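You operate a simulated robot arm through the tools that you are given. There is no shell and no other tool. Be economical: measure what you need, move in short steps, check, and stop when the job is done.

The job below is to be done with a simulated robot arm. You get a single attempt, and the scene is never put back.

TASK
Take the mat out of the fine drawer and brush its seat clean.
Fine: fan off before the drawer opens and left off; mat on top of the intake box before brushing, orange brush put back; leave the drawer open. What is to be rubbed or washed off counts as gone when no trace of it is left.
Where things are to end (x, y in the base frame): green filter mat within 60 mm of [480, -320].
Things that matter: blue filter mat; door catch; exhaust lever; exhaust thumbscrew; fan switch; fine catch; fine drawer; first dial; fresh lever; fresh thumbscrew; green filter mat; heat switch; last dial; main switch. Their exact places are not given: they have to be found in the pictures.

Only the result counts: the job must be done as asked and must still hold three seconds after the hand-in. Knocking over, shifting, dropping, spilling or breaking anything else fails it.

THE ROBOT
A 7-joint arm with a two-finger parallel gripper on a trunk, on a base that drives. Base frame: it is fixed to the floor where the robot stands at the start and does not move with it; the origin is under the middle of the robot, x ahead of it, y to its left, z up. Lengths are in mm, angles in degrees, forces in N, time in s.
With the tool pointing down near the work surface it reaches from about 100 to 620 mm from the robot's upright axis, wherever it stands. Its first joint turns from -166.0 to 166.0 degrees. Places, roughly: blue filter mat [500, 1750, 750]; door catch [700, 400, 1000]; exhaust lever [600, -600, 1100]; exhaust thumbscrew [600, -500, 1000]; fan switch [600, 100, 1000]; fine catch [400, -600, 700]; fine drawer [400, -400, 700]; first dial [600, 300, 1200]; fresh lever [600, -300, 1000]; fresh thumbscrew [600, -200, 900]; green filter mat [500, 2000, 750]; heat switch [600, -100, 1000]; last dial [600, -100, 1200]; main switch [600, 300, 1000]; middle dial [600, 100, 1200]; name plate [700, 100, 900]. Payload 3.43 kg.
Tool frame: the origin (TCP) lies between the finger pads and is the grasp point; the fingertips stand 34 mm ahead of it; z points along the fingers, y is the line along which they close. The gripper opens to 128 mm. The fingers are 24 mm wide and 12 mm thick; the gripper's body (48 by 130 mm) begins 96 mm behind the TCP.
Orientation is told as [roll, pitch, yaw] about the base's x, y, z axes, in that order, counted from this pose: with the fingers straight down and closing along the base's y, the tool's x points along the base's -x, its y along +y and its z along -z.

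THE INTERFACE
- The arm moves only by the tool arm_command. Its argument "rows" is a list of rows, each a list of 7 numbers: the finger opening in mm, from 0 to 128, then the shift along the tool's x, y, z in mm, then the turn, a rotation vector about the tool's x, y, z in degrees. In form: [[grip, tx, ty, tz, ax, ay, az], ...]. A call has 1 to 8 rows; each row is the pose to reach, as a shift and turn from the pose commanded when the call began, along the tool's axes at that moment. A row lasts 0.2 s, in which the tool goes at most 50 mm and 8.6 degrees; a call with a longer step from one row to the next is refused whole, and so is a gripper value outside its range. Where a pose cannot be reached the arm comes as near as it can. A force on the tool above 40 N (or 10 N above the force at the start of the call, whichever is more), or a blocked arm, ends the call early, and 0.2 s more pass. Each finger travels about 108 mm/s and halts on what it meets, pressing with about 35 N; the grip force reading is that of the motor and also rises with nothing between the fingers. The clock runs only during rows and for 0.2 s after the last one: add rows that repeat a pose to give the fingers time. It gives the time, the measured TCP pose, the force on the tool (base axes), the opening and the grip force at its end, in the units of the frame above (readings bear some noise), with the torque about the TCP (base axes, N m) and any sound that the robot's microphone picked up.
- Cameras (640 x 400 px; columns grow to the right, rows downward): "scene" is now at [-9.3, 107.5, 1412.1]; the picture's right is [-0.35, -0.94, 0.00], its down [-0.61, 0.22, -0.76] and it looks along [0.71, -0.26, -0.65] (base axes); focal length 272 px, centre (320, 200). "wrist" rides on the gripper at [76, -11, -160] in the tool frame; the picture's right is [0.15, 0.99, 0.00], its down [-0.88, 0.13, -0.46] and it looks along [-0.45, 0.07, 0.89] (tool axes); focal length 234 px, centre (320, 200).
- grab_frame(camera): a new picture of that camera. No time passes.
- raise_lower(by): slides the trunk up (or, below 0, down) by that many mm; the arm and the scene camera ride with it, the base frame stays. It gives what a move gives, with no picture.
- steer(legs): drives the robot by 1 to 6 legs, each [ahead, left, turn to the left] in mm, mm and degrees, along the robot's own axes; the way and the turn of a leg run together, so that a leg with both is an arc; at most 1500 mm and 180 degrees a leg. The arm and the cameras ride along, it lands a little off, and it stops where it bumps. It gives what a move gives.
- pan_tilt(pan, tilt): turns the head with the scene camera to pan (to the left, within 86 degrees either way) and tilt (down, from -29 to 69), counted from straight ahead of the robot. It gives what a move gives.
- probe_pixels(camera, pixels): for up to 12 pixels [column, row] of the newest picture of that camera ("zoom" is the newest enlarged one), the place [x, y, z] in the base frame of the surface seen there, good to about 2 mm. No time passes.
- close_up(camera, box): a new picture of the part [left, top, right, bottom] of that camera's present view, enlarged. No time passes.
- job_done(): hands the job in; it is judged then, once.

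Work in short steps. Measure before you move; look again where a grasp or a placing could have gone wrong, and mend it. You have 80 turns and 60 pictures in all, those below and enlarged ones among them. Open the gripper and draw the arm clear of the work before you hand the job in, unless the task says otherwise.

The tools are called after "Emit:" as name(argument=value, ...) on one line, values as JSON. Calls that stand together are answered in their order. arm_command: Moves the arm, as the interface text tells. Its arguments: {"type":"object","properties":{"rows":{"type":"array"}},"required":["rows"]} The other tools are called the same way: raise_lower (by) slides the trunk up or down; steer (legs) drives the base; pan_tilt (pan, tilt) turns the head that bears the scene camera; grab_frame (camera) takes a picture; probe_pixels (camera, pixels) gives the place of the surface under pixels of a picture; close_up (camera, box) takes an enlarged picture of a part of a camera's view; job_done () hands the job in.

At the start:

```text
time: 0.0
position: [254.2, -289.0, 1170.2]
ee_rot: [0.0, 0.0, 0.0]
force: [-0.4, 0.0, -0.2]
wrist_torque: [0.0, -0.02, -0.02]
width: 128.0
finger_force: 0.0
trunk travel left (down, up): [-125.0, 199.0]
robot x, y, heading: [-0.5, -1.5, 0.0]
head pan, tilt: [-20.3, 40.4]
```

scene: 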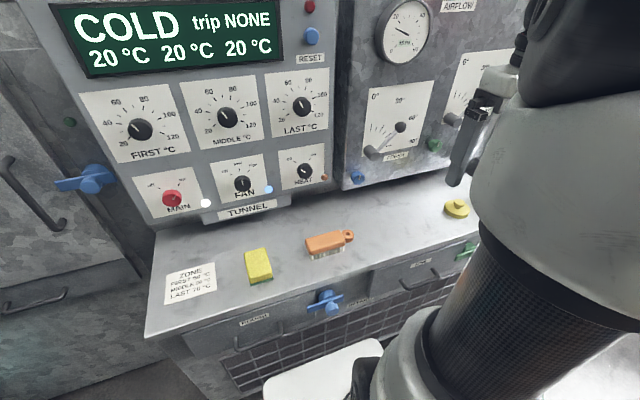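
wrist: 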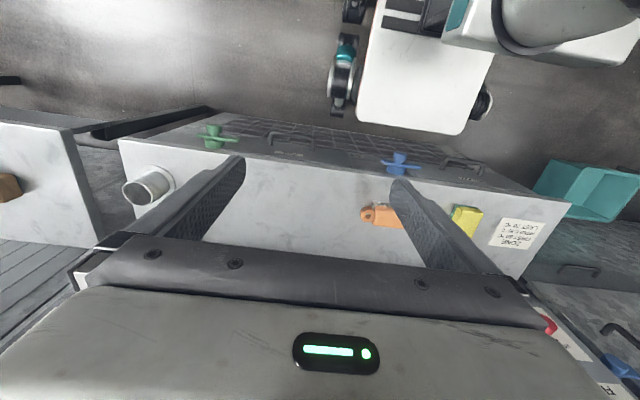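

The first pictures show the intake box with two drawers, catches, brush and sponge. I look closer at the panel and at the drawers.

Emit:
close_up(camera="scene", box=[120, 130, 360, 280])

Emit:
close_up(camera="wrist", box=[110, 90, 590, 390])

Emit:
probe_pixels(camera="scene", pixels=[[242, 183], [172, 198], [304, 170], [326, 301], [325, 240], [350, 237], [258, 265], [410, 282], [465, 252], [420, 265], [237, 340], [250, 320]])

```text
2.67 times, centred on (240, 205) of scene
```

zoom: 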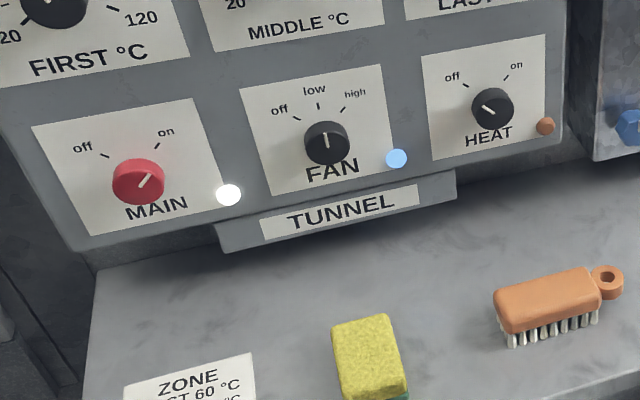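

```text
1.33 times, centred on (350, 240) of wrist
```

zoom: 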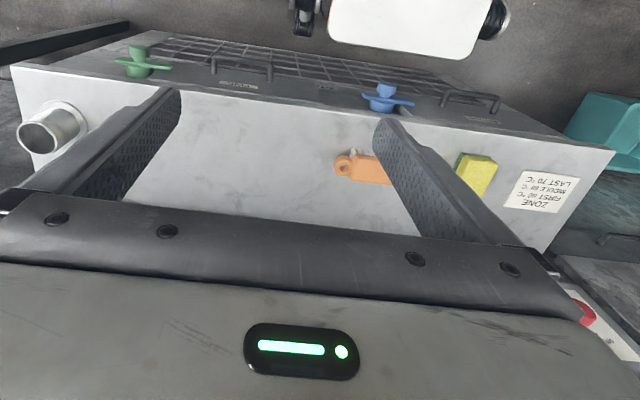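

```text
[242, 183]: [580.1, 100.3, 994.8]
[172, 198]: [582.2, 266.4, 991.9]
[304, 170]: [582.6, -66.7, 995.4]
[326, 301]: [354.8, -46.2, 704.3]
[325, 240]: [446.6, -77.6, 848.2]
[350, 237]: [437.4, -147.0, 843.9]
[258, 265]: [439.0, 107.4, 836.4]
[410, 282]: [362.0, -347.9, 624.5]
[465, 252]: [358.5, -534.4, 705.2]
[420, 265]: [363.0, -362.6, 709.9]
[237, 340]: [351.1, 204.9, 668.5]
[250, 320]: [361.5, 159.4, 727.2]
```

The fan is on low, and its knob is at about (580, 100, 995). I back off to see the front with both drawers and the catches.

Emit:
steer(legs=[[-500, 0, 0]])

Emit:
pan_tilt(pan=-10, tilt=35)

Emit:
grab_frame(camera="scene")

```text
time: 3.0
position: [-247.5, -290.2, 1170.2]
ee_rot: [0.0, 0.0, 0.3]
force: [-1.4, 0.7, 0.3]
wrist_torque: [0.0, -0.02, 0.02]
width: 128.0
finger_force: 0.0
trunk travel left (down, up): [-125.0, 199.0]
robot x, y, heading: [-504.7, -3.2, 0.5]
head pan, tilt: [-20.3, 40.4]
```

```text
time: 3.7
position: [-248.5, -289.6, 1170.1]
ee_rot: [0.0, 0.0, 0.4]
force: [0.3, 0.5, -0.2]
wrist_torque: [-0.01, 0.0, 0.02]
width: 127.8
finger_force: 0.0
trunk travel left (down, up): [-125.0, 199.0]
robot x, y, heading: [-504.1, -2.1, 0.6]
head pan, tilt: [-10.0, 35.0]
```

```text
55 pictures are left
```

scene: 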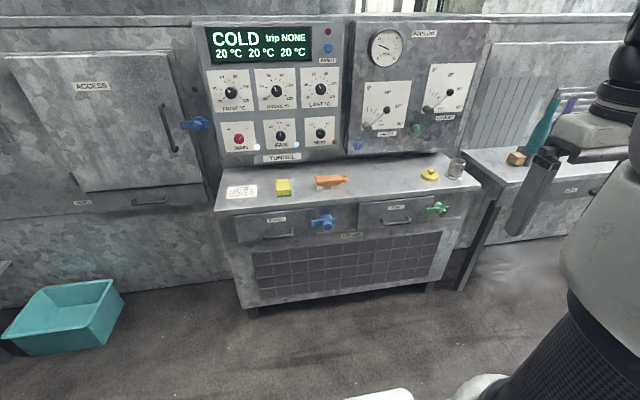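

The whole box is visible now, and I zoom in on the drawers and the items on top.

Emit:
close_up(camera="scene", box=[220, 150, 480, 312])

Emit:
close_up(camera="scene", box=[370, 180, 466, 240])

Emit:
probe_pixels(camera="zoom", pixels=[[200, 60], [330, 100], [180, 170], [150, 190], [200, 240], [200, 220], [460, 190], [440, 210], [425, 185], [395, 160], [370, 220], [100, 240]])

```text
2.46 times, centred on (350, 231) of scene
```

zoom: 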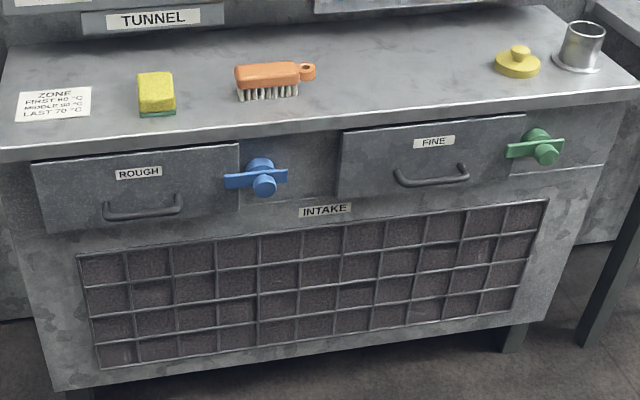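

```text
6.67 times, centred on (418, 210) of scene
```

zoom: 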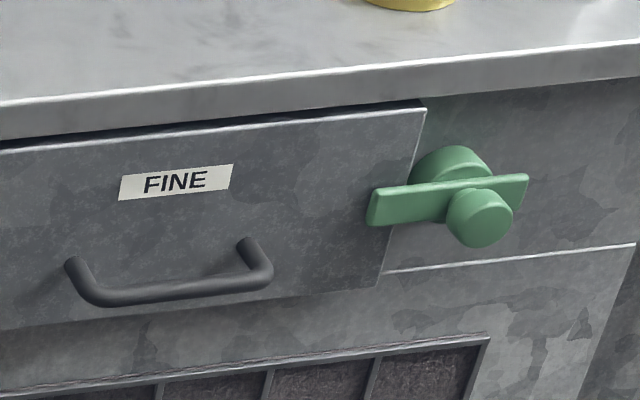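

```text
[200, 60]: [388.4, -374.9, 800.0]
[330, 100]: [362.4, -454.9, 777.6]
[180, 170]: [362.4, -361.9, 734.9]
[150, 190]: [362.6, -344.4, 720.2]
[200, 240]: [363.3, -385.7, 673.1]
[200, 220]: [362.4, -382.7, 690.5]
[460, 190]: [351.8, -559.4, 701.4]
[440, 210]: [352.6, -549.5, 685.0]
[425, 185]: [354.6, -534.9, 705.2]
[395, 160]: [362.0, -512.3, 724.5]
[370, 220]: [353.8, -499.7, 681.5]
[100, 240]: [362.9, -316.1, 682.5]
```

The catch is horizontal across the FINE drawer edge at (365–528, 180–205) in the zoom. Fan first: I turn the tool to point ahead while clear, and measure the knob.

Emit:
arm_command(rows=[[128, 0, 0, 0, 0, -8.5, 0], [128, 0, 0, 0, 0, -17, 0], [128, 0, 0, 0, 0, -25.5, 0], [128, 0, 0, 0, 0, -34, 0], [128, 0, 0, 0, 0, -42.5, 0], [128, 0, 0, 0, 0, -45, 0]])

Emit:
arm_command(rows=[[80, 0, 0, 0, 0, -8.5, 0], [80, 0, 0, 0, 0, -17, 0], [80, 0, 0, 0, 0, -25.5, 0], [80, 0, 0, 0, 0, -34, 0], [80, 0, 0, 0, 0, -42.5, 0], [80, 0, 0, 0, 0, -45, 0]])

Emit:
close_up(camera="scene", box=[200, 100, 344, 190])

Emit:
probe_pixels(camera="zoom", pixels=[[355, 155], [355, 170], [335, 155], [375, 155], [355, 140], [300, 120], [300, 190], [410, 120], [340, 195]])

```text
time: 4.8
position: [-236.0, -295.3, 1115.8]
ee_rot: [3.2, -28.4, -1.5]
force: [0.0, 1.0, -0.3]
wrist_torque: [0.01, 0.01, -0.04]
width: 127.8
finger_force: 0.1
trunk travel left (down, up): [-125.0, 199.0]
robot x, y, heading: [-503.4, -0.3, 0.6]
head pan, tilt: [-10.0, 35.0]
stopped in row 5: the arm was blocked; the commanded pose is now the measured one
```

```text
time: 6.2
position: [-235.6, -293.6, 1118.2]
ee_rot: [9.6, -73.7, -9.1]
force: [-0.6, 0.6, 0.0]
wrist_torque: [-0.01, 0.0, 0.01]
width: 80.1
finger_force: 0.1
trunk travel left (down, up): [-125.0, 199.0]
robot x, y, heading: [-499.9, -0.0, 0.4]
head pan, tilt: [-10.0, 35.0]
```

```text
4.44 times, centred on (272, 145) of scene
```

zoom: 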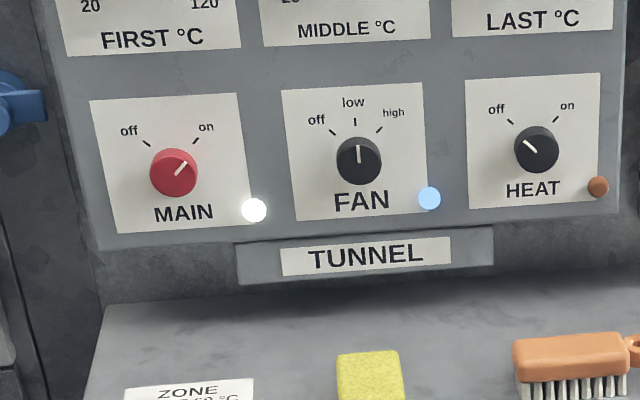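

```text
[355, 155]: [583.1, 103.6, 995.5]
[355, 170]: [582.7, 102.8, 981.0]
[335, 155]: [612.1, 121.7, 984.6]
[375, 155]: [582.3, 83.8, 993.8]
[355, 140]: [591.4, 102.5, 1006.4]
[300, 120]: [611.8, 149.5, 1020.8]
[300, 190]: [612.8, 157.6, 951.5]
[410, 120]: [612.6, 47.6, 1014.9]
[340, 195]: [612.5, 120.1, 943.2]
```

The knob face is at x≈582, the panel at x≈612, and the knob centre at about (100, 991). I finish levelling the tool, lower it and bring it toward the middle.

Emit:
arm_command(rows=[[80, 0, 0, 0, 0, -8, -1.4], [80, 0, 0, 0, 0, -16, -2.7], [80, 0, 0, 0, 0, -16, -2.7]])

Emit:
arm_command(rows=[[80, 40, 25, 0, 0, 0, 0], [80, 80, 50, 0, 0, 0, 0], [80, 120, 75, 0, 0, 0, 0], [80, 127, 110, 0, 0, 0, 0], [80, 127, 140, 0, 0, 0, 0], [80, 127, 140, 0, 0, 0, 0]])

```text
time: 7.0
position: [-235.3, -293.3, 1117.8]
ee_rot: [26.3, -89.8, -25.8]
force: [0.8, -0.2, -0.1]
wrist_torque: [-0.04, 0.0, 0.02]
width: 80.2
finger_force: 0.2
trunk travel left (down, up): [-125.0, 199.0]
robot x, y, heading: [-503.0, -2.7, 0.4]
head pan, tilt: [-10.0, 35.0]
```

```text
time: 8.4
position: [-235.8, -250.4, 953.8]
ee_rot: [39.3, -89.9, -38.5]
force: [-0.2, 0.2, -0.1]
wrist_torque: [-0.01, -0.01, 0.01]
width: 80.2
finger_force: 0.0
out of reach, approached as far as the arm can: row 2, 3, 4, 5, 6
trunk travel left (down, up): [-125.0, 199.0]
robot x, y, heading: [-504.4, 0.3, 0.3]
head pan, tilt: [-10.0, 35.0]
```

The arm was too folded for that pose, so I extend it forward and set the height.

Emit:
arm_command(rows=[[80, -15, 0, 45, 0, 0, 0], [80, -37, 0, 90, 0, 0, 0], [80, -37, 25, 130, 0, 0, 0], [80, -37, 60, 160, 0, 0, 0], [80, -37, 100, 180, 0, 0, 0], [80, -37, 100, 200, 0, 0, 0], [80, -37, 100, 200, 0, 0, 0]])

```text
time: 10.0
position: [-179.2, -259.5, 1008.1]
ee_rot: [31.3, -89.7, -30.5]
force: [-0.6, 0.1, -0.9]
wrist_torque: [0.0, 0.01, 0.01]
width: 79.9
finger_force: 0.1
out of reach, approached as far as the arm can: row 2, 3, 4, 5, 6, 7
trunk travel left (down, up): [-125.0, 199.0]
robot x, y, heading: [-502.2, -0.3, 0.2]
head pan, tilt: [-10.0, 35.0]
```

The arm sticks at a joint limit, so I look at its shape.

Emit:
pan_tilt(pan=-45, tilt=50)

Emit:
grab_frame(camera="scene")

```text
time: 11.0
position: [-178.4, -260.0, 1007.3]
ee_rot: [31.6, -89.7, -30.7]
force: [-0.9, -0.7, -0.7]
wrist_torque: [-0.03, 0.0, -0.03]
width: 80.4
finger_force: 0.0
trunk travel left (down, up): [-125.0, 199.0]
robot x, y, heading: [-504.1, -3.6, 0.4]
head pan, tilt: [-45.0, 50.0]
```

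```text
51 pictures are left
```

scene: 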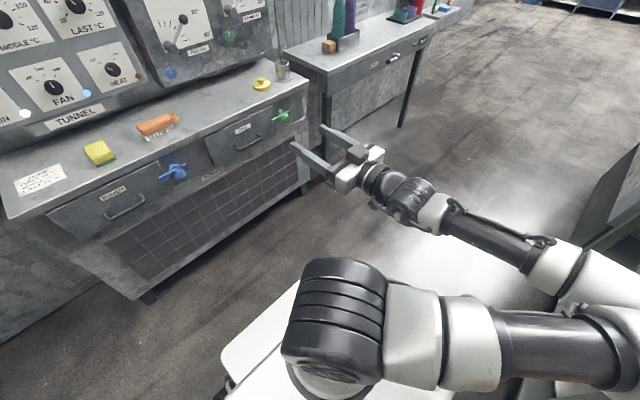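

The elbow is out to the right and the forearm nearly in line with the tool. I try a plain forward push, then a roll of the tool, to find which limit binds.

Emit:
arm_command(rows=[[80, 0, 0, 40, 0, 0, 0], [80, 0, 0, 80, 0, 0, 0], [80, 0, 0, 120, 0, 0, 0], [80, 0, 0, 120, 0, 0, 0]])

Emit:
arm_command(rows=[[80, 0, 0, 0, 0, 0, 8.5], [80, 0, 0, 0, 0, 0, 17], [80, 0, 0, 0, 0, 0, 25.5], [80, 0, 0, 0, 0, 0, 34], [80, 0, 0, 0, 0, 0, 42.5], [80, 0, 0, 0, 0, 0, 45]])

Emit:
arm_command(rows=[[80, 0, 0, 40, 0, 0, 0], [80, 0, 0, 80, 0, 0, 0], [80, 0, 0, 120, 0, 0, 0], [80, 0, 0, 120, 0, 0, 0]])

```text
time: 12.0
position: [-111.6, -318.1, 1025.0]
ee_rot: [33.3, -89.7, -32.1]
force: [0.1, -0.6, -0.2]
wrist_torque: [-0.01, 0.01, 0.0]
width: 79.6
finger_force: 0.0
out of reach, approached as far as the arm can: row 1, 2, 3, 4
trunk travel left (down, up): [-125.0, 199.0]
robot x, y, heading: [-503.3, 2.2, 0.3]
head pan, tilt: [-45.0, 50.0]
```

```text
time: 13.4
position: [-109.2, -317.2, 1020.1]
ee_rot: [89.7, -44.9, -89.3]
force: [0.0, 0.4, 0.2]
wrist_torque: [0.01, -0.01, -0.02]
width: 80.2
finger_force: 0.1
trunk travel left (down, up): [-125.0, 199.0]
robot x, y, heading: [-503.5, -2.2, 0.3]
head pan, tilt: [-45.0, 50.0]
```

```text
time: 14.4
position: [11.9, -318.8, 1018.3]
ee_rot: [89.7, -44.9, -89.4]
force: [0.4, -0.4, 0.2]
wrist_torque: [-0.03, -0.02, 0.0]
width: 80.0
finger_force: 0.0
trunk travel left (down, up): [-125.0, 199.0]
robot x, y, heading: [-503.1, 2.6, 0.4]
head pan, tilt: [-45.0, 50.0]
```

Rolling by 45° freed the arm. I roll another 45°, so I can turn the knob back through 45°, and then check the pose.

Emit:
arm_command(rows=[[80, 0, 0, 0, 0, 0, 8.5], [80, 0, 0, 0, 0, 0, 17], [80, 0, 0, 0, 0, 0, 25.5], [80, 0, 0, 0, 0, 0, 34], [80, 0, 0, 0, 0, 0, 42.5], [80, 0, 0, 0, 0, 0, 45]])

Emit:
pan_tilt(pan=-15, tilt=35)

```text
time: 15.8
position: [10.2, -316.2, 1018.2]
ee_rot: [89.8, 0.3, -89.5]
force: [0.2, -1.0, 0.3]
wrist_torque: [0.02, 0.0, 0.0]
width: 80.2
finger_force: 0.0
trunk travel left (down, up): [-125.0, 199.0]
robot x, y, heading: [-505.3, -0.5, 0.3]
head pan, tilt: [-45.0, 50.0]
```

```text
time: 16.8
position: [10.6, -315.8, 1018.6]
ee_rot: [89.8, 0.1, -89.5]
force: [-0.2, 1.2, -0.2]
wrist_torque: [-0.02, 0.02, -0.03]
width: 79.9
finger_force: 0.0
trunk travel left (down, up): [-125.0, 199.0]
robot x, y, heading: [-507.9, -3.6, 0.3]
head pan, tilt: [-15.0, 35.0]
```

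The tool now points along +x with the fingers closing vertically. I drive left 416 and ahead 480, with the tool lowered to 991.

Emit:
steer(legs=[[0, 416, 0], [470, 0, -0.3]])

Emit:
arm_command(rows=[[80, 0, -27, 0, 0, 0, 0], [80, 0, -27, 0, 0, 0, 0]])

Emit:
grab_frame(camera="wrist")

Emit:
grab_frame(camera="scene")

```text
time: 23.8
position: [472.9, 105.2, 1019.1]
ee_rot: [89.8, 0.1, -89.9]
force: [-0.4, 1.0, -0.2]
wrist_torque: [0.0, -0.01, 0.01]
width: 79.7
finger_force: 0.0
trunk travel left (down, up): [-125.0, 199.0]
robot x, y, heading: [-38.6, 422.6, -0.1]
head pan, tilt: [-15.0, 35.0]
```

```text
time: 24.4
position: [472.8, 105.5, 991.6]
ee_rot: [90.0, 0.1, -89.9]
force: [-0.3, -0.2, 0.6]
wrist_torque: [-0.02, -0.05, -0.01]
width: 79.9
finger_force: 0.1
trunk travel left (down, up): [-125.0, 199.0]
robot x, y, heading: [-36.7, 425.5, 0.1]
head pan, tilt: [-15.0, 35.0]
```

```text
50 pictures are left
```

wrist: 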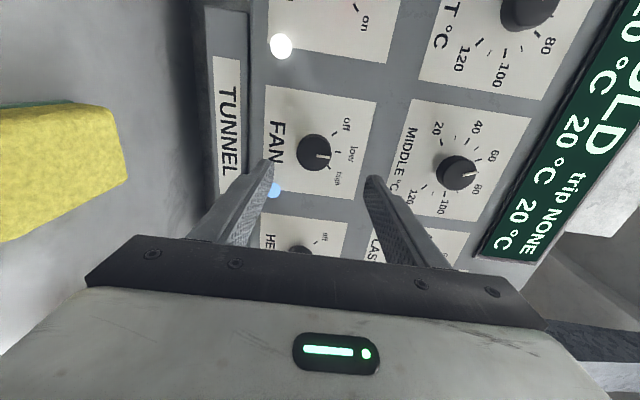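

```text
49 pictures are left
```

scene: 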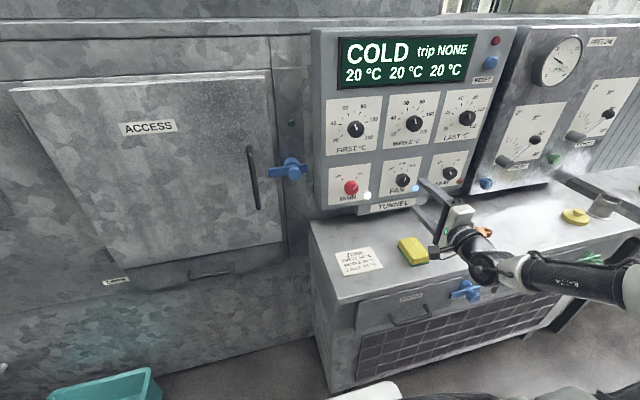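

The knob is at (313,152) in the wrist picture; I probe its face and edges.

Emit:
probe_pixels(camera="wrist", pixels=[[313, 152], [320, 153], [302, 150], [328, 150], [318, 168], [318, 138], [316, 160], [310, 145]])

Emit:
close_up(camera="wrist", box=[256, 90, 400, 180])

```text
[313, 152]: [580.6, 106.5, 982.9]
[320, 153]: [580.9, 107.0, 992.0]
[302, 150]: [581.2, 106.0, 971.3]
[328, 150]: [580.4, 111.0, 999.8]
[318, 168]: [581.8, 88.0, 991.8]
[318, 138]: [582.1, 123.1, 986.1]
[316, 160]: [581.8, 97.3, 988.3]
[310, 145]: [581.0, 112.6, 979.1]
```

```text
4.44 times, centred on (328, 135) of wrist
```

zoom: 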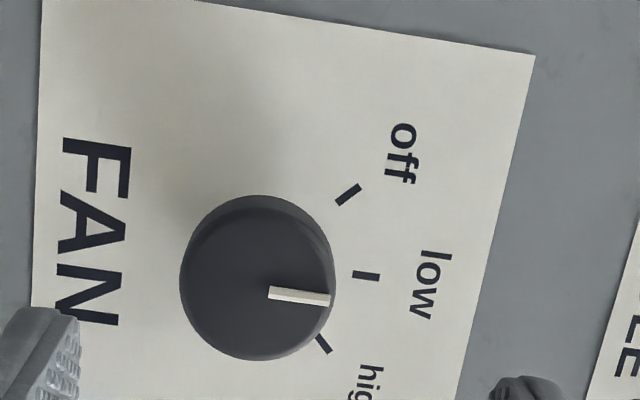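

Knob centre is ≈ (581, 105, 985), about 37 mm across. I go down 7 and forward 94, then close.

Emit:
arm_command(rows=[[80, 0, -6.5, 30, 0, 0, 0], [80, 0, -6.5, 65, 0, 0, 0], [80, 0, -6.5, 94, 0, 0, 0], [60, 0, -6.5, 94, 0, 0, 0], [40, 0, -6.5, 94, 0, 0, 0], [25, 0, -6.5, 94, 0, 0, 0], [25, 0, -6.5, 94, 0, 0, 0]])

```text
time: 26.0
position: [567.3, 104.9, 986.0]
ee_rot: [89.7, 0.1, -89.9]
force: [0.4, 1.3, -7.2]
wrist_torque: [0.01, 0.23, -0.35]
width: 41.2
finger_force: 44.9
trunk travel left (down, up): [-125.0, 199.0]
robot x, y, heading: [-38.7, 427.1, 0.0]
head pan, tilt: [-15.0, 35.0]
```

The knob is gripped at 41 mm. I turn it 45° counter-clockwise (az negative).

Emit:
arm_command(rows=[[25, 0, -6, 0, 0, 0, 0], [25, 0, -6, 0, 0, 0, -8.5], [25, 0, -6, 0, 0, 0, -17], [25, 0, -6, 0, 0, 0, -25.5], [25, 0, -6, 0, 0, 0, -34], [25, 0, -6, 0, 0, 0, -42], [25, 0, -6, 0, 0, 0, -47], [25, 0, -6, 0, 0, 0, -47]])

Emit:
grab_frame(camera="wrist")

```text
time: 27.8
position: [567.3, 105.9, 981.7]
ee_rot: [90.3, -47.0, -90.2]
force: [12.8, -6.2, 20.8]
wrist_torque: [0.41, -0.89, -0.28]
width: 41.3
finger_force: 44.5
trunk travel left (down, up): [-125.0, 199.0]
robot x, y, heading: [-39.6, 425.3, -0.0]
head pan, tilt: [-15.0, 35.0]
```

```text
47 pictures are left
```

wrist: 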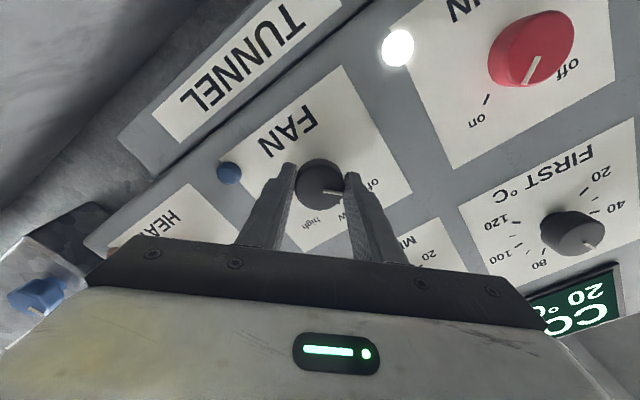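

The fan lamp at (228,172) is dark, so the fan is off. I open the fingers, then withdraw.

Emit:
arm_command(rows=[[40, 0, 0, 0, 0, 0, 0], [60, 0, 0, 0, 0, 0, 0], [80, 0, 0, 0, 0, 0, 0], [80, 0, 0, -35, 0, 0, 0], [80, 0, 0, -75, 0, 0, 0], [80, 0, 0, -115, 0, 0, 0], [80, 0, 0, -115, 0, 0, 0]])

Emit:
close_up(camera="scene", box=[320, 150, 480, 250])

```text
time: 29.4
position: [451.6, 105.2, 979.0]
ee_rot: [89.7, -46.8, -89.7]
force: [0.1, -0.3, -0.6]
wrist_torque: [-0.02, 0.06, 0.02]
width: 79.8
finger_force: 0.0
trunk travel left (down, up): [-125.0, 199.0]
robot x, y, heading: [-37.2, 420.6, 0.2]
head pan, tilt: [-15.0, 35.0]
```

```text
4.00 times, centred on (400, 200) of scene
```

zoom: 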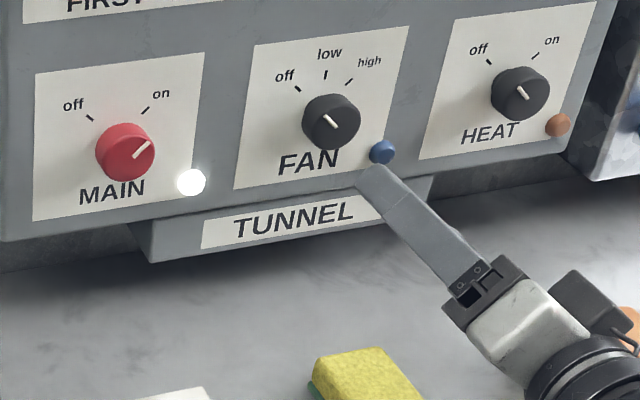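

Fan confirmed off. I back away, shift right toward the fine drawer and lower the trunk.

Emit:
steer(legs=[[-400, 0, 0], [0, -640, -0.2]])

Emit:
raise_lower(by=-125)

Emit:
pan_tilt(pan=-20, tilt=35)

Emit:
grab_frame(camera="scene")

Emit:
grab_frame(camera="wrist")

```text
time: 38.3
position: [23.8, -559.8, 978.7]
ee_rot: [89.9, -46.9, -91.4]
force: [0.2, -0.2, 0.2]
wrist_torque: [0.0, 0.03, 0.0]
width: 79.9
finger_force: 0.1
trunk travel left (down, up): [-125.0, 199.0]
robot x, y, heading: [-459.8, -226.5, -1.5]
head pan, tilt: [-15.0, 35.0]
```

```text
time: 39.8
position: [23.7, -561.1, 854.6]
ee_rot: [89.9, -46.8, -91.4]
force: [-1.3, -0.3, 0.4]
wrist_torque: [-0.02, -0.02, 0.01]
width: 80.2
finger_force: 0.1
trunk travel left (down, up): [0.0, 324.0]
robot x, y, heading: [-457.0, -228.6, -1.7]
head pan, tilt: [-15.0, 35.0]
```

```text
time: 40.5
position: [23.3, -561.4, 853.9]
ee_rot: [89.8, -46.9, -91.4]
force: [0.4, 0.2, -0.7]
wrist_torque: [-0.01, 0.03, 0.03]
width: 80.1
finger_force: 0.1
trunk travel left (down, up): [0.0, 324.0]
robot x, y, heading: [-456.6, -229.1, -1.5]
head pan, tilt: [-20.0, 35.0]
```

```text
45 pictures are left
```

scene: 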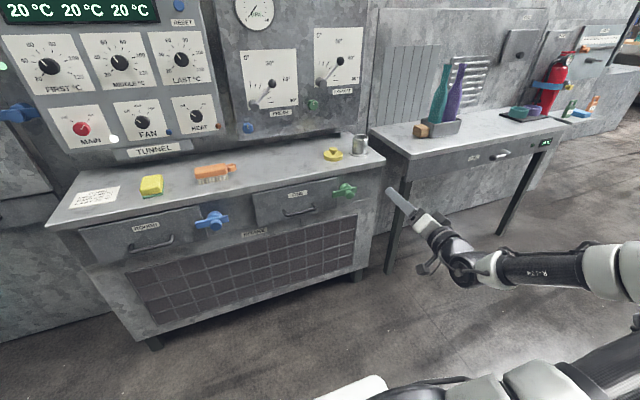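

```text
44 pictures are left
```

wrist: 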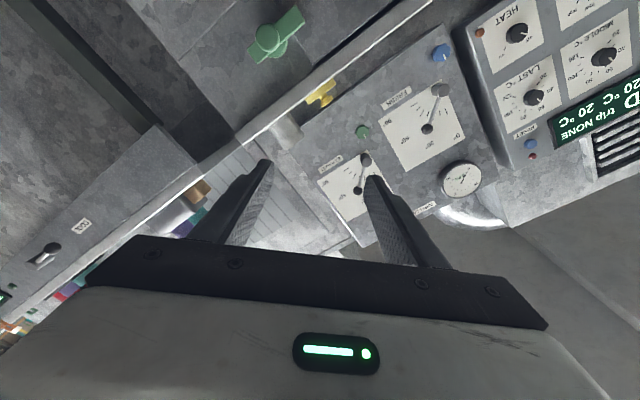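

I zoom the catch and the drawer handle and measure them.

Emit:
close_up(camera="scene", box=[260, 170, 372, 240])

Emit:
probe_pixels(camera="zoom", pixels=[[497, 118], [475, 85], [440, 115], [538, 92], [420, 120], [500, 110], [490, 125], [512, 115], [470, 108], [230, 235], [180, 240], [295, 215]])

```text
5.71 times, centred on (316, 205) of scene
```

zoom: 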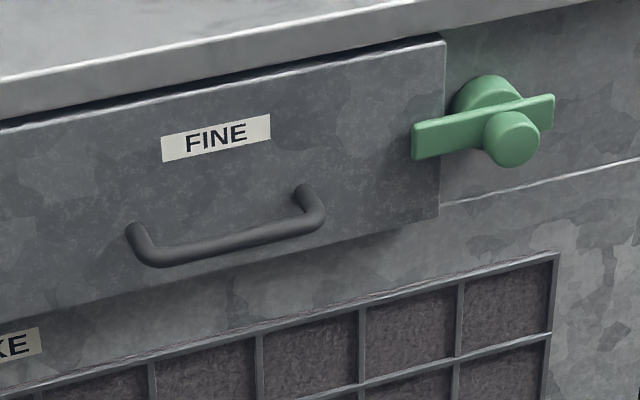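

```text
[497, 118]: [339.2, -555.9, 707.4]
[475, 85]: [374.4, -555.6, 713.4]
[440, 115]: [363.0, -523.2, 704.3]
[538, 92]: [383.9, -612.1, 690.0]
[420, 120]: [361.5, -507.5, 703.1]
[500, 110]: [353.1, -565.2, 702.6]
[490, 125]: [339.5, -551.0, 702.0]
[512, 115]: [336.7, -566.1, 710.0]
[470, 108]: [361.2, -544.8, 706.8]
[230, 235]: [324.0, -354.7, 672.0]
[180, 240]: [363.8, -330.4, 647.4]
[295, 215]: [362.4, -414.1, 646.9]
```

I take some more points on the stub, bar ends and handle.

Emit:
probe_pixels(camera="zoom", pixels=[[515, 142], [500, 140], [530, 135], [515, 158], [417, 142], [450, 130], [545, 112], [425, 148], [150, 255], [230, 245], [310, 218], [310, 195]])

```text
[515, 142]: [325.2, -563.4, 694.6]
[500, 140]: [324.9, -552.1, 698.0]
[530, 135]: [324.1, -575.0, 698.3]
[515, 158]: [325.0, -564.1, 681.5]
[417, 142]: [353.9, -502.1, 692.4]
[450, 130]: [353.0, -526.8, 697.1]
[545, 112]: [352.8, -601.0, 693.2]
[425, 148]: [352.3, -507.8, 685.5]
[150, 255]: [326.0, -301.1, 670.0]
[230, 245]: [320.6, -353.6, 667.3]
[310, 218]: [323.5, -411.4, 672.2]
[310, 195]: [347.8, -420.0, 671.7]
```

The stub face is at x≈325, centre (−560, 694), and the bar is at x≈353. I lower the tool, straighten the heading and drive closer.

Emit:
arm_command(rows=[[80, 29.2, -27.3, 0, 0, 0, 0], [80, 58.4, -54.6, 0, 0, 0, 0], [80, 87.6, -82, 0, 0, 0, 0], [80, 116.8, -109.3, 0, 0, 0, 0], [80, 116.8, -109.3, 0, 0, 0, 0]])

Emit:
steer(legs=[[190, -5, 1.5]])

Emit:
grab_frame(camera="wrist")

```text
time: 41.7
position: [23.9, -560.5, 691.3]
ee_rot: [89.8, -46.9, -91.5]
force: [0.1, 0.1, 0.5]
wrist_torque: [0.0, -0.03, 0.02]
width: 80.2
finger_force: 0.1
trunk travel left (down, up): [0.0, 324.0]
robot x, y, heading: [-460.7, -230.0, -1.9]
head pan, tilt: [-20.0, 35.0]
```

```text
time: 43.2
position: [213.7, -556.4, 691.2]
ee_rot: [89.8, -46.9, -89.9]
force: [0.8, 0.4, -0.1]
wrist_torque: [-0.03, 0.03, 0.04]
width: 79.9
finger_force: 0.0
trunk travel left (down, up): [0.0, 324.0]
robot x, y, heading: [-278.1, -236.0, -0.3]
head pan, tilt: [-20.0, 35.0]
```

```text
42 pictures are left
```

wrist: 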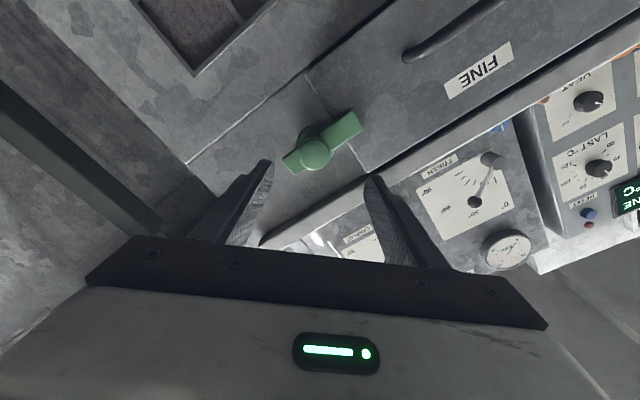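

The stub shows at (314,152); I probe it.

Emit:
probe_pixels(camera="wrist", pixels=[[314, 153], [304, 153], [324, 153], [314, 144], [314, 163], [350, 125], [290, 165], [356, 130]])

```text
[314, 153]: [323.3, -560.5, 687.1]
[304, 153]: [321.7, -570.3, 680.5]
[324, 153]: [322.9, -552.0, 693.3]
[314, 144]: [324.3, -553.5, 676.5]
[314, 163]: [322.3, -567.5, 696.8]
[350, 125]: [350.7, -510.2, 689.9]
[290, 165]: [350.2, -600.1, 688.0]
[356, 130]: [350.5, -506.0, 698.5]
```

Centre ≈ (−560, 688). I move forward 98 with ty −4.8 and close.

Emit:
arm_command(rows=[[80, 0, -4.8, 35, 0, 0, 0], [80, 0, -4.8, 70, 0, 0, 0], [80, 0, -4.8, 98, 0, 0, 0], [60, 0, -4.8, 98, 0, 0, 0], [40, 0, -4.8, 98, 0, 0, 0], [20, 0, -4.8, 98, 0, 0, 0], [20, 0, -4.8, 98, 0, 0, 0]])

```text
time: 44.8
position: [310.4, -559.2, 688.5]
ee_rot: [89.5, -46.8, -89.7]
force: [2.7, -10.0, -9.1]
wrist_torque: [0.1, 0.53, -0.29]
width: 37.0
finger_force: 44.4
trunk travel left (down, up): [0.0, 324.0]
robot x, y, heading: [-277.3, -236.6, -0.4]
head pan, tilt: [-20.0, 35.0]
```

Gripped at 37 mm. I turn it clockwise in steps to +90°.

Emit:
arm_command(rows=[[20, 0, -2, 0, 0, 0, 8.5], [20, 0, -2, 0, 0, 0, 17], [20, 0, -2, 0, 0, 0, 25.5], [20, 0, -2, 0, 0, 0, 34], [20, 0, -2, 0, 0, 0, 42.5], [20, 0, -2, 0, 0, 0, 45], [20, 0, -2, 0, 0, 0, 45]])

Emit:
grab_frame(camera="wrist")

```text
time: 46.4
position: [310.4, -558.4, 690.2]
ee_rot: [90.2, -1.9, -90.0]
force: [-29.5, 11.6, 13.1]
wrist_torque: [-0.11, -0.65, -0.06]
width: 37.7
finger_force: 45.3
trunk travel left (down, up): [0.0, 324.0]
robot x, y, heading: [-276.6, -238.7, -0.0]
head pan, tilt: [-20.0, 35.0]
```

```text
41 pictures are left
```

wrist: 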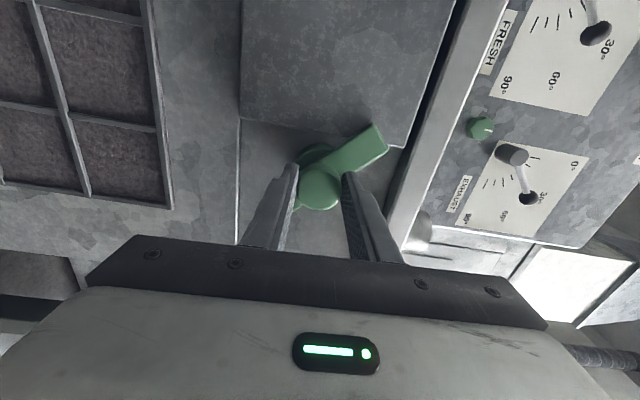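

The bar has turned about 45°. I ease back 3 mm and go on for another 45°.

Emit:
arm_command(rows=[[20, 0, 0, -3, 0, 0, 8.5], [20, 0, 0, -3, 0, 0, 17], [20, 0, 0, -3, 0, 0, 25.5], [20, 0, 0, -3, 0, 0, 34], [20, 0, 0, -3, 0, 0, 42.5], [20, 0, 0, -3, 0, 0, 47], [20, 0, 0, -3, 0, 0, 47]])

Emit:
grab_frame(camera="wrist")

```text
time: 48.0
position: [310.5, -560.5, 691.3]
ee_rot: [90.5, 45.1, -89.5]
force: [8.4, 10.5, 23.7]
wrist_torque: [-0.16, -0.88, 0.49]
width: 37.0
finger_force: 44.6
trunk travel left (down, up): [0.0, 324.0]
robot x, y, heading: [-277.8, -236.7, -0.2]
head pan, tilt: [-20.0, 35.0]
```

```text
40 pictures are left
```

wrist: 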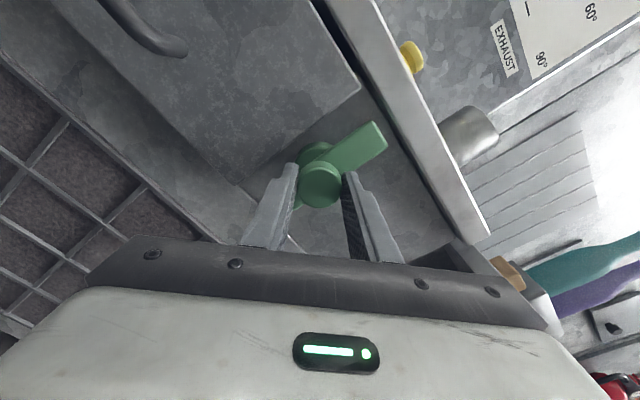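

The bar is upright now, clear of the drawer. I release, withdraw and roll back to vertical closing.

Emit:
arm_command(rows=[[40, 0, 0, 0, 0, 0, 0], [60, 0, 0, 0, 0, 0, 0], [80, 0, 0, 0, 0, 0, 0], [80, 0, 0, -35, 0, 0, 0], [80, 0, 0, -75, 0, 0, 0], [80, 0, 0, -110, 0, 0, 0], [80, 0, 0, -110, 0, 0, 0]])

Emit:
arm_command(rows=[[60, 0, 0, 0, 0, 0, -8.5], [60, 0, 0, 0, 0, 0, -17], [60, 0, 0, 0, 0, 0, -25.5], [60, 0, 0, 0, 0, 0, -34], [60, 0, 0, 0, 0, 0, -42.5], [60, 0, 0, 0, 0, 0, -45], [60, 0, 0, 0, 0, 0, -45]])

Emit:
steer(legs=[[0, 200, 0]])

Emit:
grab_frame(camera="wrist")

Emit:
grab_frame(camera="scene")

```text
time: 49.6
position: [196.2, -562.9, 688.3]
ee_rot: [89.7, 45.1, -90.2]
force: [0.9, 0.3, 0.6]
wrist_torque: [0.01, 0.0, 0.0]
width: 80.1
finger_force: 0.1
trunk travel left (down, up): [0.0, 324.0]
robot x, y, heading: [-276.6, -237.8, -0.2]
head pan, tilt: [-20.0, 35.0]
```

```text
time: 51.2
position: [198.6, -561.2, 686.8]
ee_rot: [89.8, 0.0, -90.0]
force: [0.6, 0.8, 0.6]
wrist_torque: [0.0, 0.04, 0.0]
width: 60.0
finger_force: 0.0
trunk travel left (down, up): [0.0, 324.0]
robot x, y, heading: [-278.8, -238.4, 0.2]
head pan, tilt: [-20.0, 35.0]
```

```text
time: 53.7
position: [199.2, -362.6, 687.2]
ee_rot: [89.8, 0.1, -90.1]
force: [-0.3, 0.1, -0.9]
wrist_torque: [0.01, -0.02, -0.01]
width: 60.0
finger_force: 0.0
trunk travel left (down, up): [0.0, 324.0]
robot x, y, heading: [-273.5, -40.0, -0.1]
head pan, tilt: [-20.0, 35.0]
```

```text
39 pictures are left
```

wrist: 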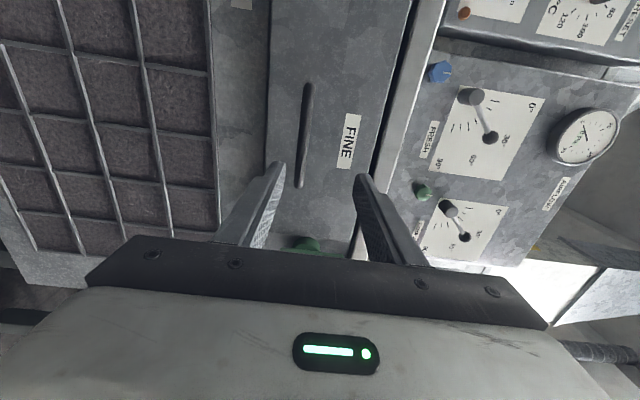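

```text
38 pictures are left
```

scene: 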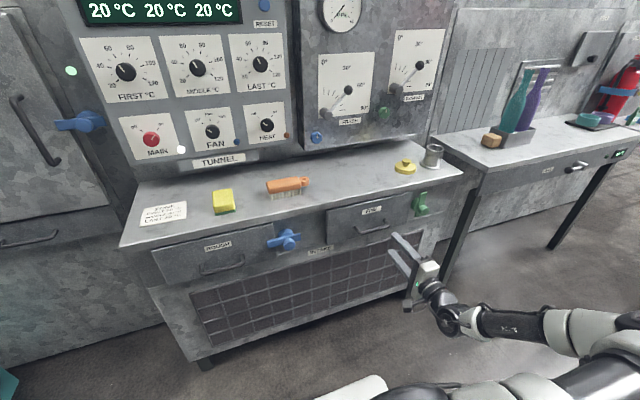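

The catch stands upright and the handle runs from (310,85) to (300,187) in the wrist view. I probe it.

Emit:
probe_pixels(camera="wrist", pixels=[[307, 95], [306, 120], [304, 150], [302, 175], [299, 185], [340, 120], [285, 130]])

```text
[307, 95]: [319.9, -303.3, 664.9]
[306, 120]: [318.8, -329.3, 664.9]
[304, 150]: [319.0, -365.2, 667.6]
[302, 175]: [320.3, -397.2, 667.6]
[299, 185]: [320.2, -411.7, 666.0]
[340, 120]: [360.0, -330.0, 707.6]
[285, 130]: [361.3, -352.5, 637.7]
```

Handle is centred at about (325, −357, 666). I go down 21, then forward 121, and grip.

Emit:
arm_command(rows=[[60, 0, -21, 40, 0, 0, 0], [60, 0, -21, 80, 0, 0, 0], [60, 0, -21, 121, 0, 0, 0], [40, 0, -21, 121, 0, 0, 0], [20, 0, -21, 121, 0, 0, 0], [0, 0, -21, 121, 0, 0, 0], [0, 0, -21, 121, 0, 0, 0], [0, 0, -21, 121, 0, 0, 0]])

```text
time: 55.5
position: [319.1, -360.8, 665.4]
ee_rot: [90.0, 0.0, -90.1]
force: [2.3, 0.1, 5.3]
wrist_torque: [-0.1, -0.02, -0.29]
width: 13.8
finger_force: 44.7
trunk travel left (down, up): [0.0, 324.0]
robot x, y, heading: [-277.0, -41.6, -0.2]
head pan, tilt: [-20.0, 35.0]
```

Handle gripped at 13.8 mm. I pull the drawer by backing the base 120 mm first.

Emit:
steer(legs=[[-120, 0, 0]])

Emit:
grab_frame(camera="scene")

```text
time: 56.8
position: [201.9, -361.1, 664.7]
ee_rot: [89.9, 0.1, -90.3]
force: [-1.8, -12.4, 8.9]
wrist_torque: [-0.09, -0.11, 0.36]
width: 13.8
finger_force: 45.0
trunk travel left (down, up): [0.0, 324.0]
robot x, y, heading: [-396.5, -39.4, 0.0]
head pan, tilt: [-20.0, 35.0]
```

```text
37 pictures are left
```

scene: 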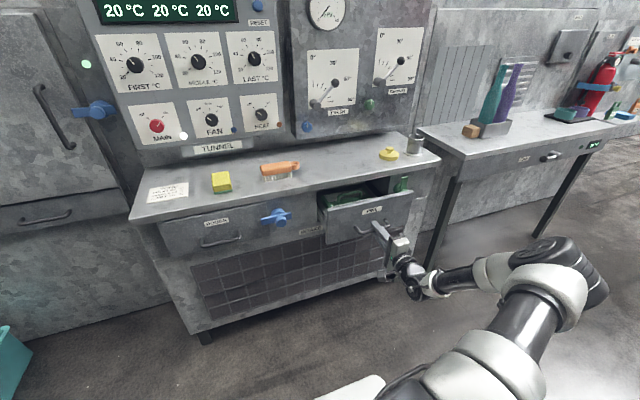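

The drawer opens and a green mat shows inside. I pull another 130 mm.

Emit:
steer(legs=[[-130, 0, 0]])

Emit:
close_up(camera="scene", box=[240, 120, 480, 270])

```text
time: 58.0
position: [74.8, -360.9, 665.3]
ee_rot: [89.8, -0.1, -90.2]
force: [-1.5, -5.2, 4.1]
wrist_torque: [-0.03, -0.05, 0.35]
width: 13.5
finger_force: 44.9
trunk travel left (down, up): [0.0, 324.0]
robot x, y, heading: [-519.5, -34.5, -0.2]
head pan, tilt: [-20.0, 35.0]
```

```text
2.67 times, centred on (360, 195) of scene
```

zoom: 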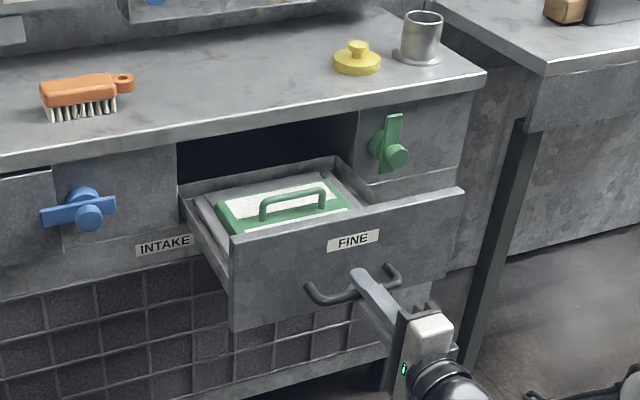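

The drawer is out about 245 mm and the mat's handle is in full view. I measure the mat, handle, drawer and brush before moving.

Emit:
probe_pixels(camera="zoom", pixels=[[293, 198], [265, 202], [322, 190], [300, 225], [225, 205], [335, 190], [235, 230], [462, 192], [232, 243], [337, 162], [182, 192], [200, 225]])

Emit:
arm_command(rows=[[20, 0, 0, 0, 0, 0, 0], [40, 0, 0, 0, 0, 0, 0], [60, 0, 0, 0, 0, 0, 0], [60, 0, 0, -40, 0, 0, 0], [60, 0, 0, -60, 0, 0, 0], [60, 0, 0, -60, 0, 0, 0]])

```text
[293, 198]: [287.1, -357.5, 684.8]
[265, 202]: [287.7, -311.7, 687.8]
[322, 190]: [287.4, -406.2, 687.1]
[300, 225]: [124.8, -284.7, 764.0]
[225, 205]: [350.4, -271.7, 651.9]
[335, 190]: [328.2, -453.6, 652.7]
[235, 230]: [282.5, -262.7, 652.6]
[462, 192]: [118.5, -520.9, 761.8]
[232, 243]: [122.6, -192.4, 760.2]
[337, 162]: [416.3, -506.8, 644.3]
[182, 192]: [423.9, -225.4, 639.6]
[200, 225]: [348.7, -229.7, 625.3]
```

```text
time: 59.4
position: [17.2, -359.3, 663.7]
ee_rot: [89.9, -0.1, -90.2]
force: [-0.3, -0.6, 0.7]
wrist_torque: [-0.02, 0.01, -0.02]
width: 60.3
finger_force: 0.0
trunk travel left (down, up): [0.0, 324.0]
robot x, y, heading: [-521.1, -40.0, 0.2]
head pan, tilt: [-20.0, 35.0]
```

The mat handle is at x=287, y −308…−410, top z≈688. I raise the trunk, then turn the tool down with fingers closing along x.

Emit:
raise_lower(by=280)

Emit:
arm_command(rows=[[60, 0, 0, 0, 8.5, 0, 0], [60, 0, 0, 0, 17, 0, 0], [60, 0, 0, 0, 25.5, 0, 0], [60, 0, 0, 0, 34, 0, 0], [60, 0, 0, 0, 42.5, 0, 0], [60, 0, 0, 0, 45, 0, 0]])

Emit:
arm_command(rows=[[60, 0, 0, 0, 8.5, 0, 0], [60, 0, 0, 0, 17, 0, 0], [60, 0, 0, 0, 25.5, 0, 0], [60, 0, 0, 0, 34, 0, 0], [60, 0, 0, 0, 42.5, 0, 0], [60, 0, 0, 0, 45, 0, 0]])

```text
time: 62.3
position: [16.7, -359.9, 944.3]
ee_rot: [90.0, 0.0, -90.2]
force: [-0.5, 0.3, -0.4]
wrist_torque: [-0.02, 0.03, -0.02]
width: 59.7
finger_force: 0.0
trunk travel left (down, up): [-280.0, 44.0]
robot x, y, heading: [-523.2, -36.6, -0.3]
head pan, tilt: [-20.0, 35.0]
```

```text
time: 63.7
position: [16.3, -360.6, 943.5]
ee_rot: [44.8, -0.1, -90.1]
force: [-0.9, 0.3, -0.1]
wrist_torque: [0.04, -0.01, 0.0]
width: 59.9
finger_force: 0.0
trunk travel left (down, up): [-280.0, 44.0]
robot x, y, heading: [-520.6, -38.2, -0.3]
head pan, tilt: [-20.0, 35.0]
```

```text
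time: 65.1
position: [17.2, -358.6, 942.9]
ee_rot: [-0.3, 0.0, -90.3]
force: [0.4, -0.3, -0.4]
wrist_torque: [0.0, -0.04, -0.01]
width: 60.0
finger_force: 0.0
trunk travel left (down, up): [-280.0, 44.0]
robot x, y, heading: [-520.3, -38.8, -0.2]
head pan, tilt: [-20.0, 35.0]
```

The tool points down. I drive ahead 265 to stand over the handle and look.

Emit:
steer(legs=[[268, 0, 0.2]])

Emit:
pan_tilt(pan=-25, tilt=50)

Emit:
grab_frame(camera="wrist")

Emit:
grab_frame(camera="scene")

```text
time: 67.0
position: [279.3, -360.1, 944.5]
ee_rot: [-0.2, 0.0, -90.2]
force: [0.4, 0.7, -0.5]
wrist_torque: [-0.01, 0.0, 0.02]
width: 60.0
finger_force: 0.1
trunk travel left (down, up): [-280.0, 44.0]
robot x, y, heading: [-258.4, -37.7, 0.1]
head pan, tilt: [-20.0, 35.0]
```

```text
time: 67.7
position: [280.6, -359.4, 943.9]
ee_rot: [-0.1, 0.1, -90.1]
force: [0.4, -0.6, 0.6]
wrist_torque: [0.01, 0.02, 0.0]
width: 60.2
finger_force: 0.1
trunk travel left (down, up): [-280.0, 44.0]
robot x, y, heading: [-258.4, -39.8, 0.1]
head pan, tilt: [-25.0, 50.0]
```

```text
35 pictures are left
```

wrist: 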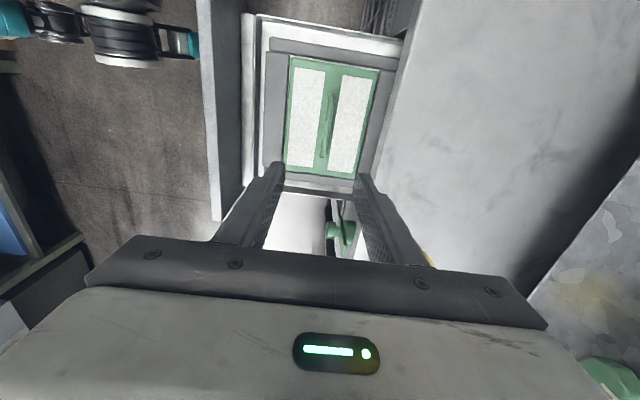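

```text
34 pictures are left
```

scene: 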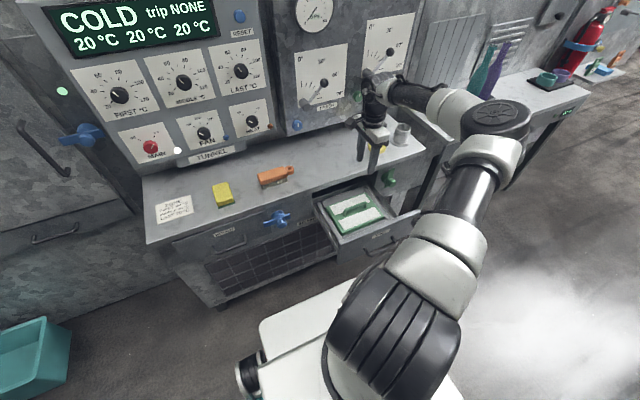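

The mat and handle are seen whole; I probe mat corners, handle and the box edge.

Emit:
probe_pixels(camera="wrist", pixels=[[292, 62], [375, 75], [290, 165], [352, 175], [330, 100], [322, 150], [326, 125], [400, 90], [355, 182], [270, 90], [250, 150], [390, 75]])

Emit:
close_up(camera="wrist", box=[232, 0, 424, 200])

```text
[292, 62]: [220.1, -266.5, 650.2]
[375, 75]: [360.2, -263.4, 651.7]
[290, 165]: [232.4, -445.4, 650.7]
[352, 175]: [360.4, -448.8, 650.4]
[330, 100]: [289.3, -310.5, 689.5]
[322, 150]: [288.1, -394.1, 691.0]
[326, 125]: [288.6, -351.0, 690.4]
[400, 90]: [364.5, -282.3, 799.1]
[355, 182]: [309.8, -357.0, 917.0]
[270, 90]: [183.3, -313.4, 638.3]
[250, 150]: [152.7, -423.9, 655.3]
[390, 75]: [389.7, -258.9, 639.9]
```

```text
2.00 times, centred on (328, 100) of wrist
```

zoom: 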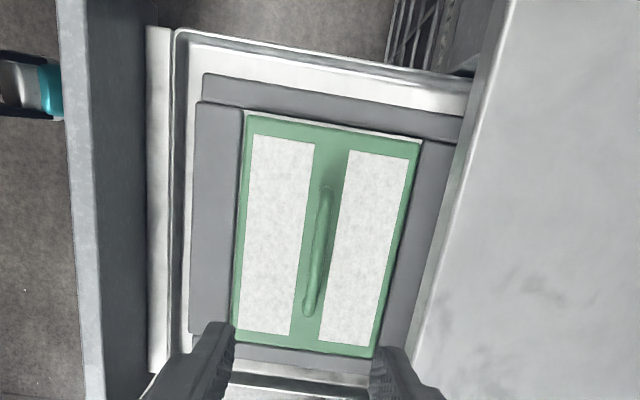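

The mat spans x 218–360 and y −265…−449, with the handle rod at x≈288.5. I descend 254 onto it with a 40 mm opening.

Emit:
arm_command(rows=[[40, 3, 8, 45, 0, 0, 0], [40, 3, 8, 90, 0, 0, 0], [40, 3, 8, 135, 0, 0, 0], [40, 3, 8, 180, 0, 0, 0], [40, 3, 8, 225, 0, 0, 0], [40, 3, 8, 240, 0, 0, 0], [40, 3, 8, 254, 0, 0, 0], [40, 3, 8, 254, 0, 0, 0]])

Emit:
grab_frame(camera="wrist")

```text
time: 69.5
position: [285.6, -356.1, 756.1]
ee_rot: [0.0, 0.0, -90.1]
force: [-0.3, 0.0, -1.0]
wrist_torque: [-0.01, 0.02, 0.01]
width: 39.8
finger_force: 0.0
out of reach, approached as far as the arm can: row 5, 6, 7, 8
trunk travel left (down, up): [-280.0, 44.0]
robot x, y, heading: [-257.2, -36.1, -0.2]
head pan, tilt: [-25.0, 50.0]
```

```text
32 pictures are left
```

wrist: 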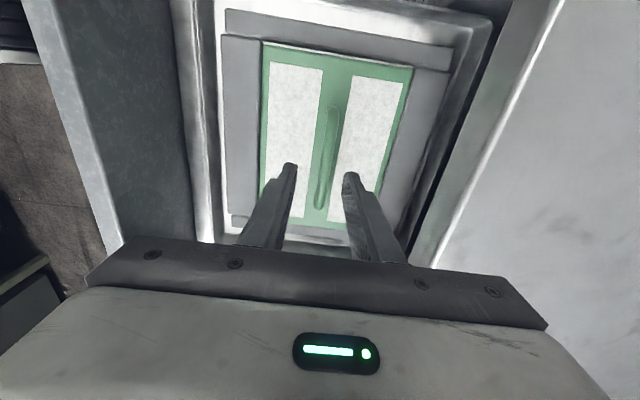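

The arm is at its lower limit here; the alignment is good, so I lower the rest with the trunk, then close.

Emit:
raise_lower(by=-64)

Emit:
arm_command(rows=[[30, 0, 2.5, 0, 0, 0, 0], [10, 0, 2.5, 0, 0, 0, 0], [0, 0, 2.5, 0, 0, 0, 0], [0, 0, 2.5, 0, 0, 0, 0], [0, 0, 2.5, 0, 0, 0, 0]])

```text
time: 70.5
position: [285.7, -354.9, 692.4]
ee_rot: [0.0, 0.0, -90.1]
force: [-0.3, 0.2, -0.6]
wrist_torque: [0.0, -0.01, 0.01]
width: 39.9
finger_force: 0.1
trunk travel left (down, up): [-216.0, 108.0]
robot x, y, heading: [-258.3, -35.3, 0.0]
head pan, tilt: [-25.0, 50.0]
```

```text
time: 71.8
position: [287.8, -355.1, 693.2]
ee_rot: [0.2, -0.1, -90.1]
force: [-0.1, 0.3, 1.9]
wrist_torque: [0.02, 0.01, 0.02]
width: 10.9
finger_force: 34.7
trunk travel left (down, up): [-216.0, 108.0]
robot x, y, heading: [-258.8, -37.0, 0.2]
head pan, tilt: [-25.0, 50.0]
```

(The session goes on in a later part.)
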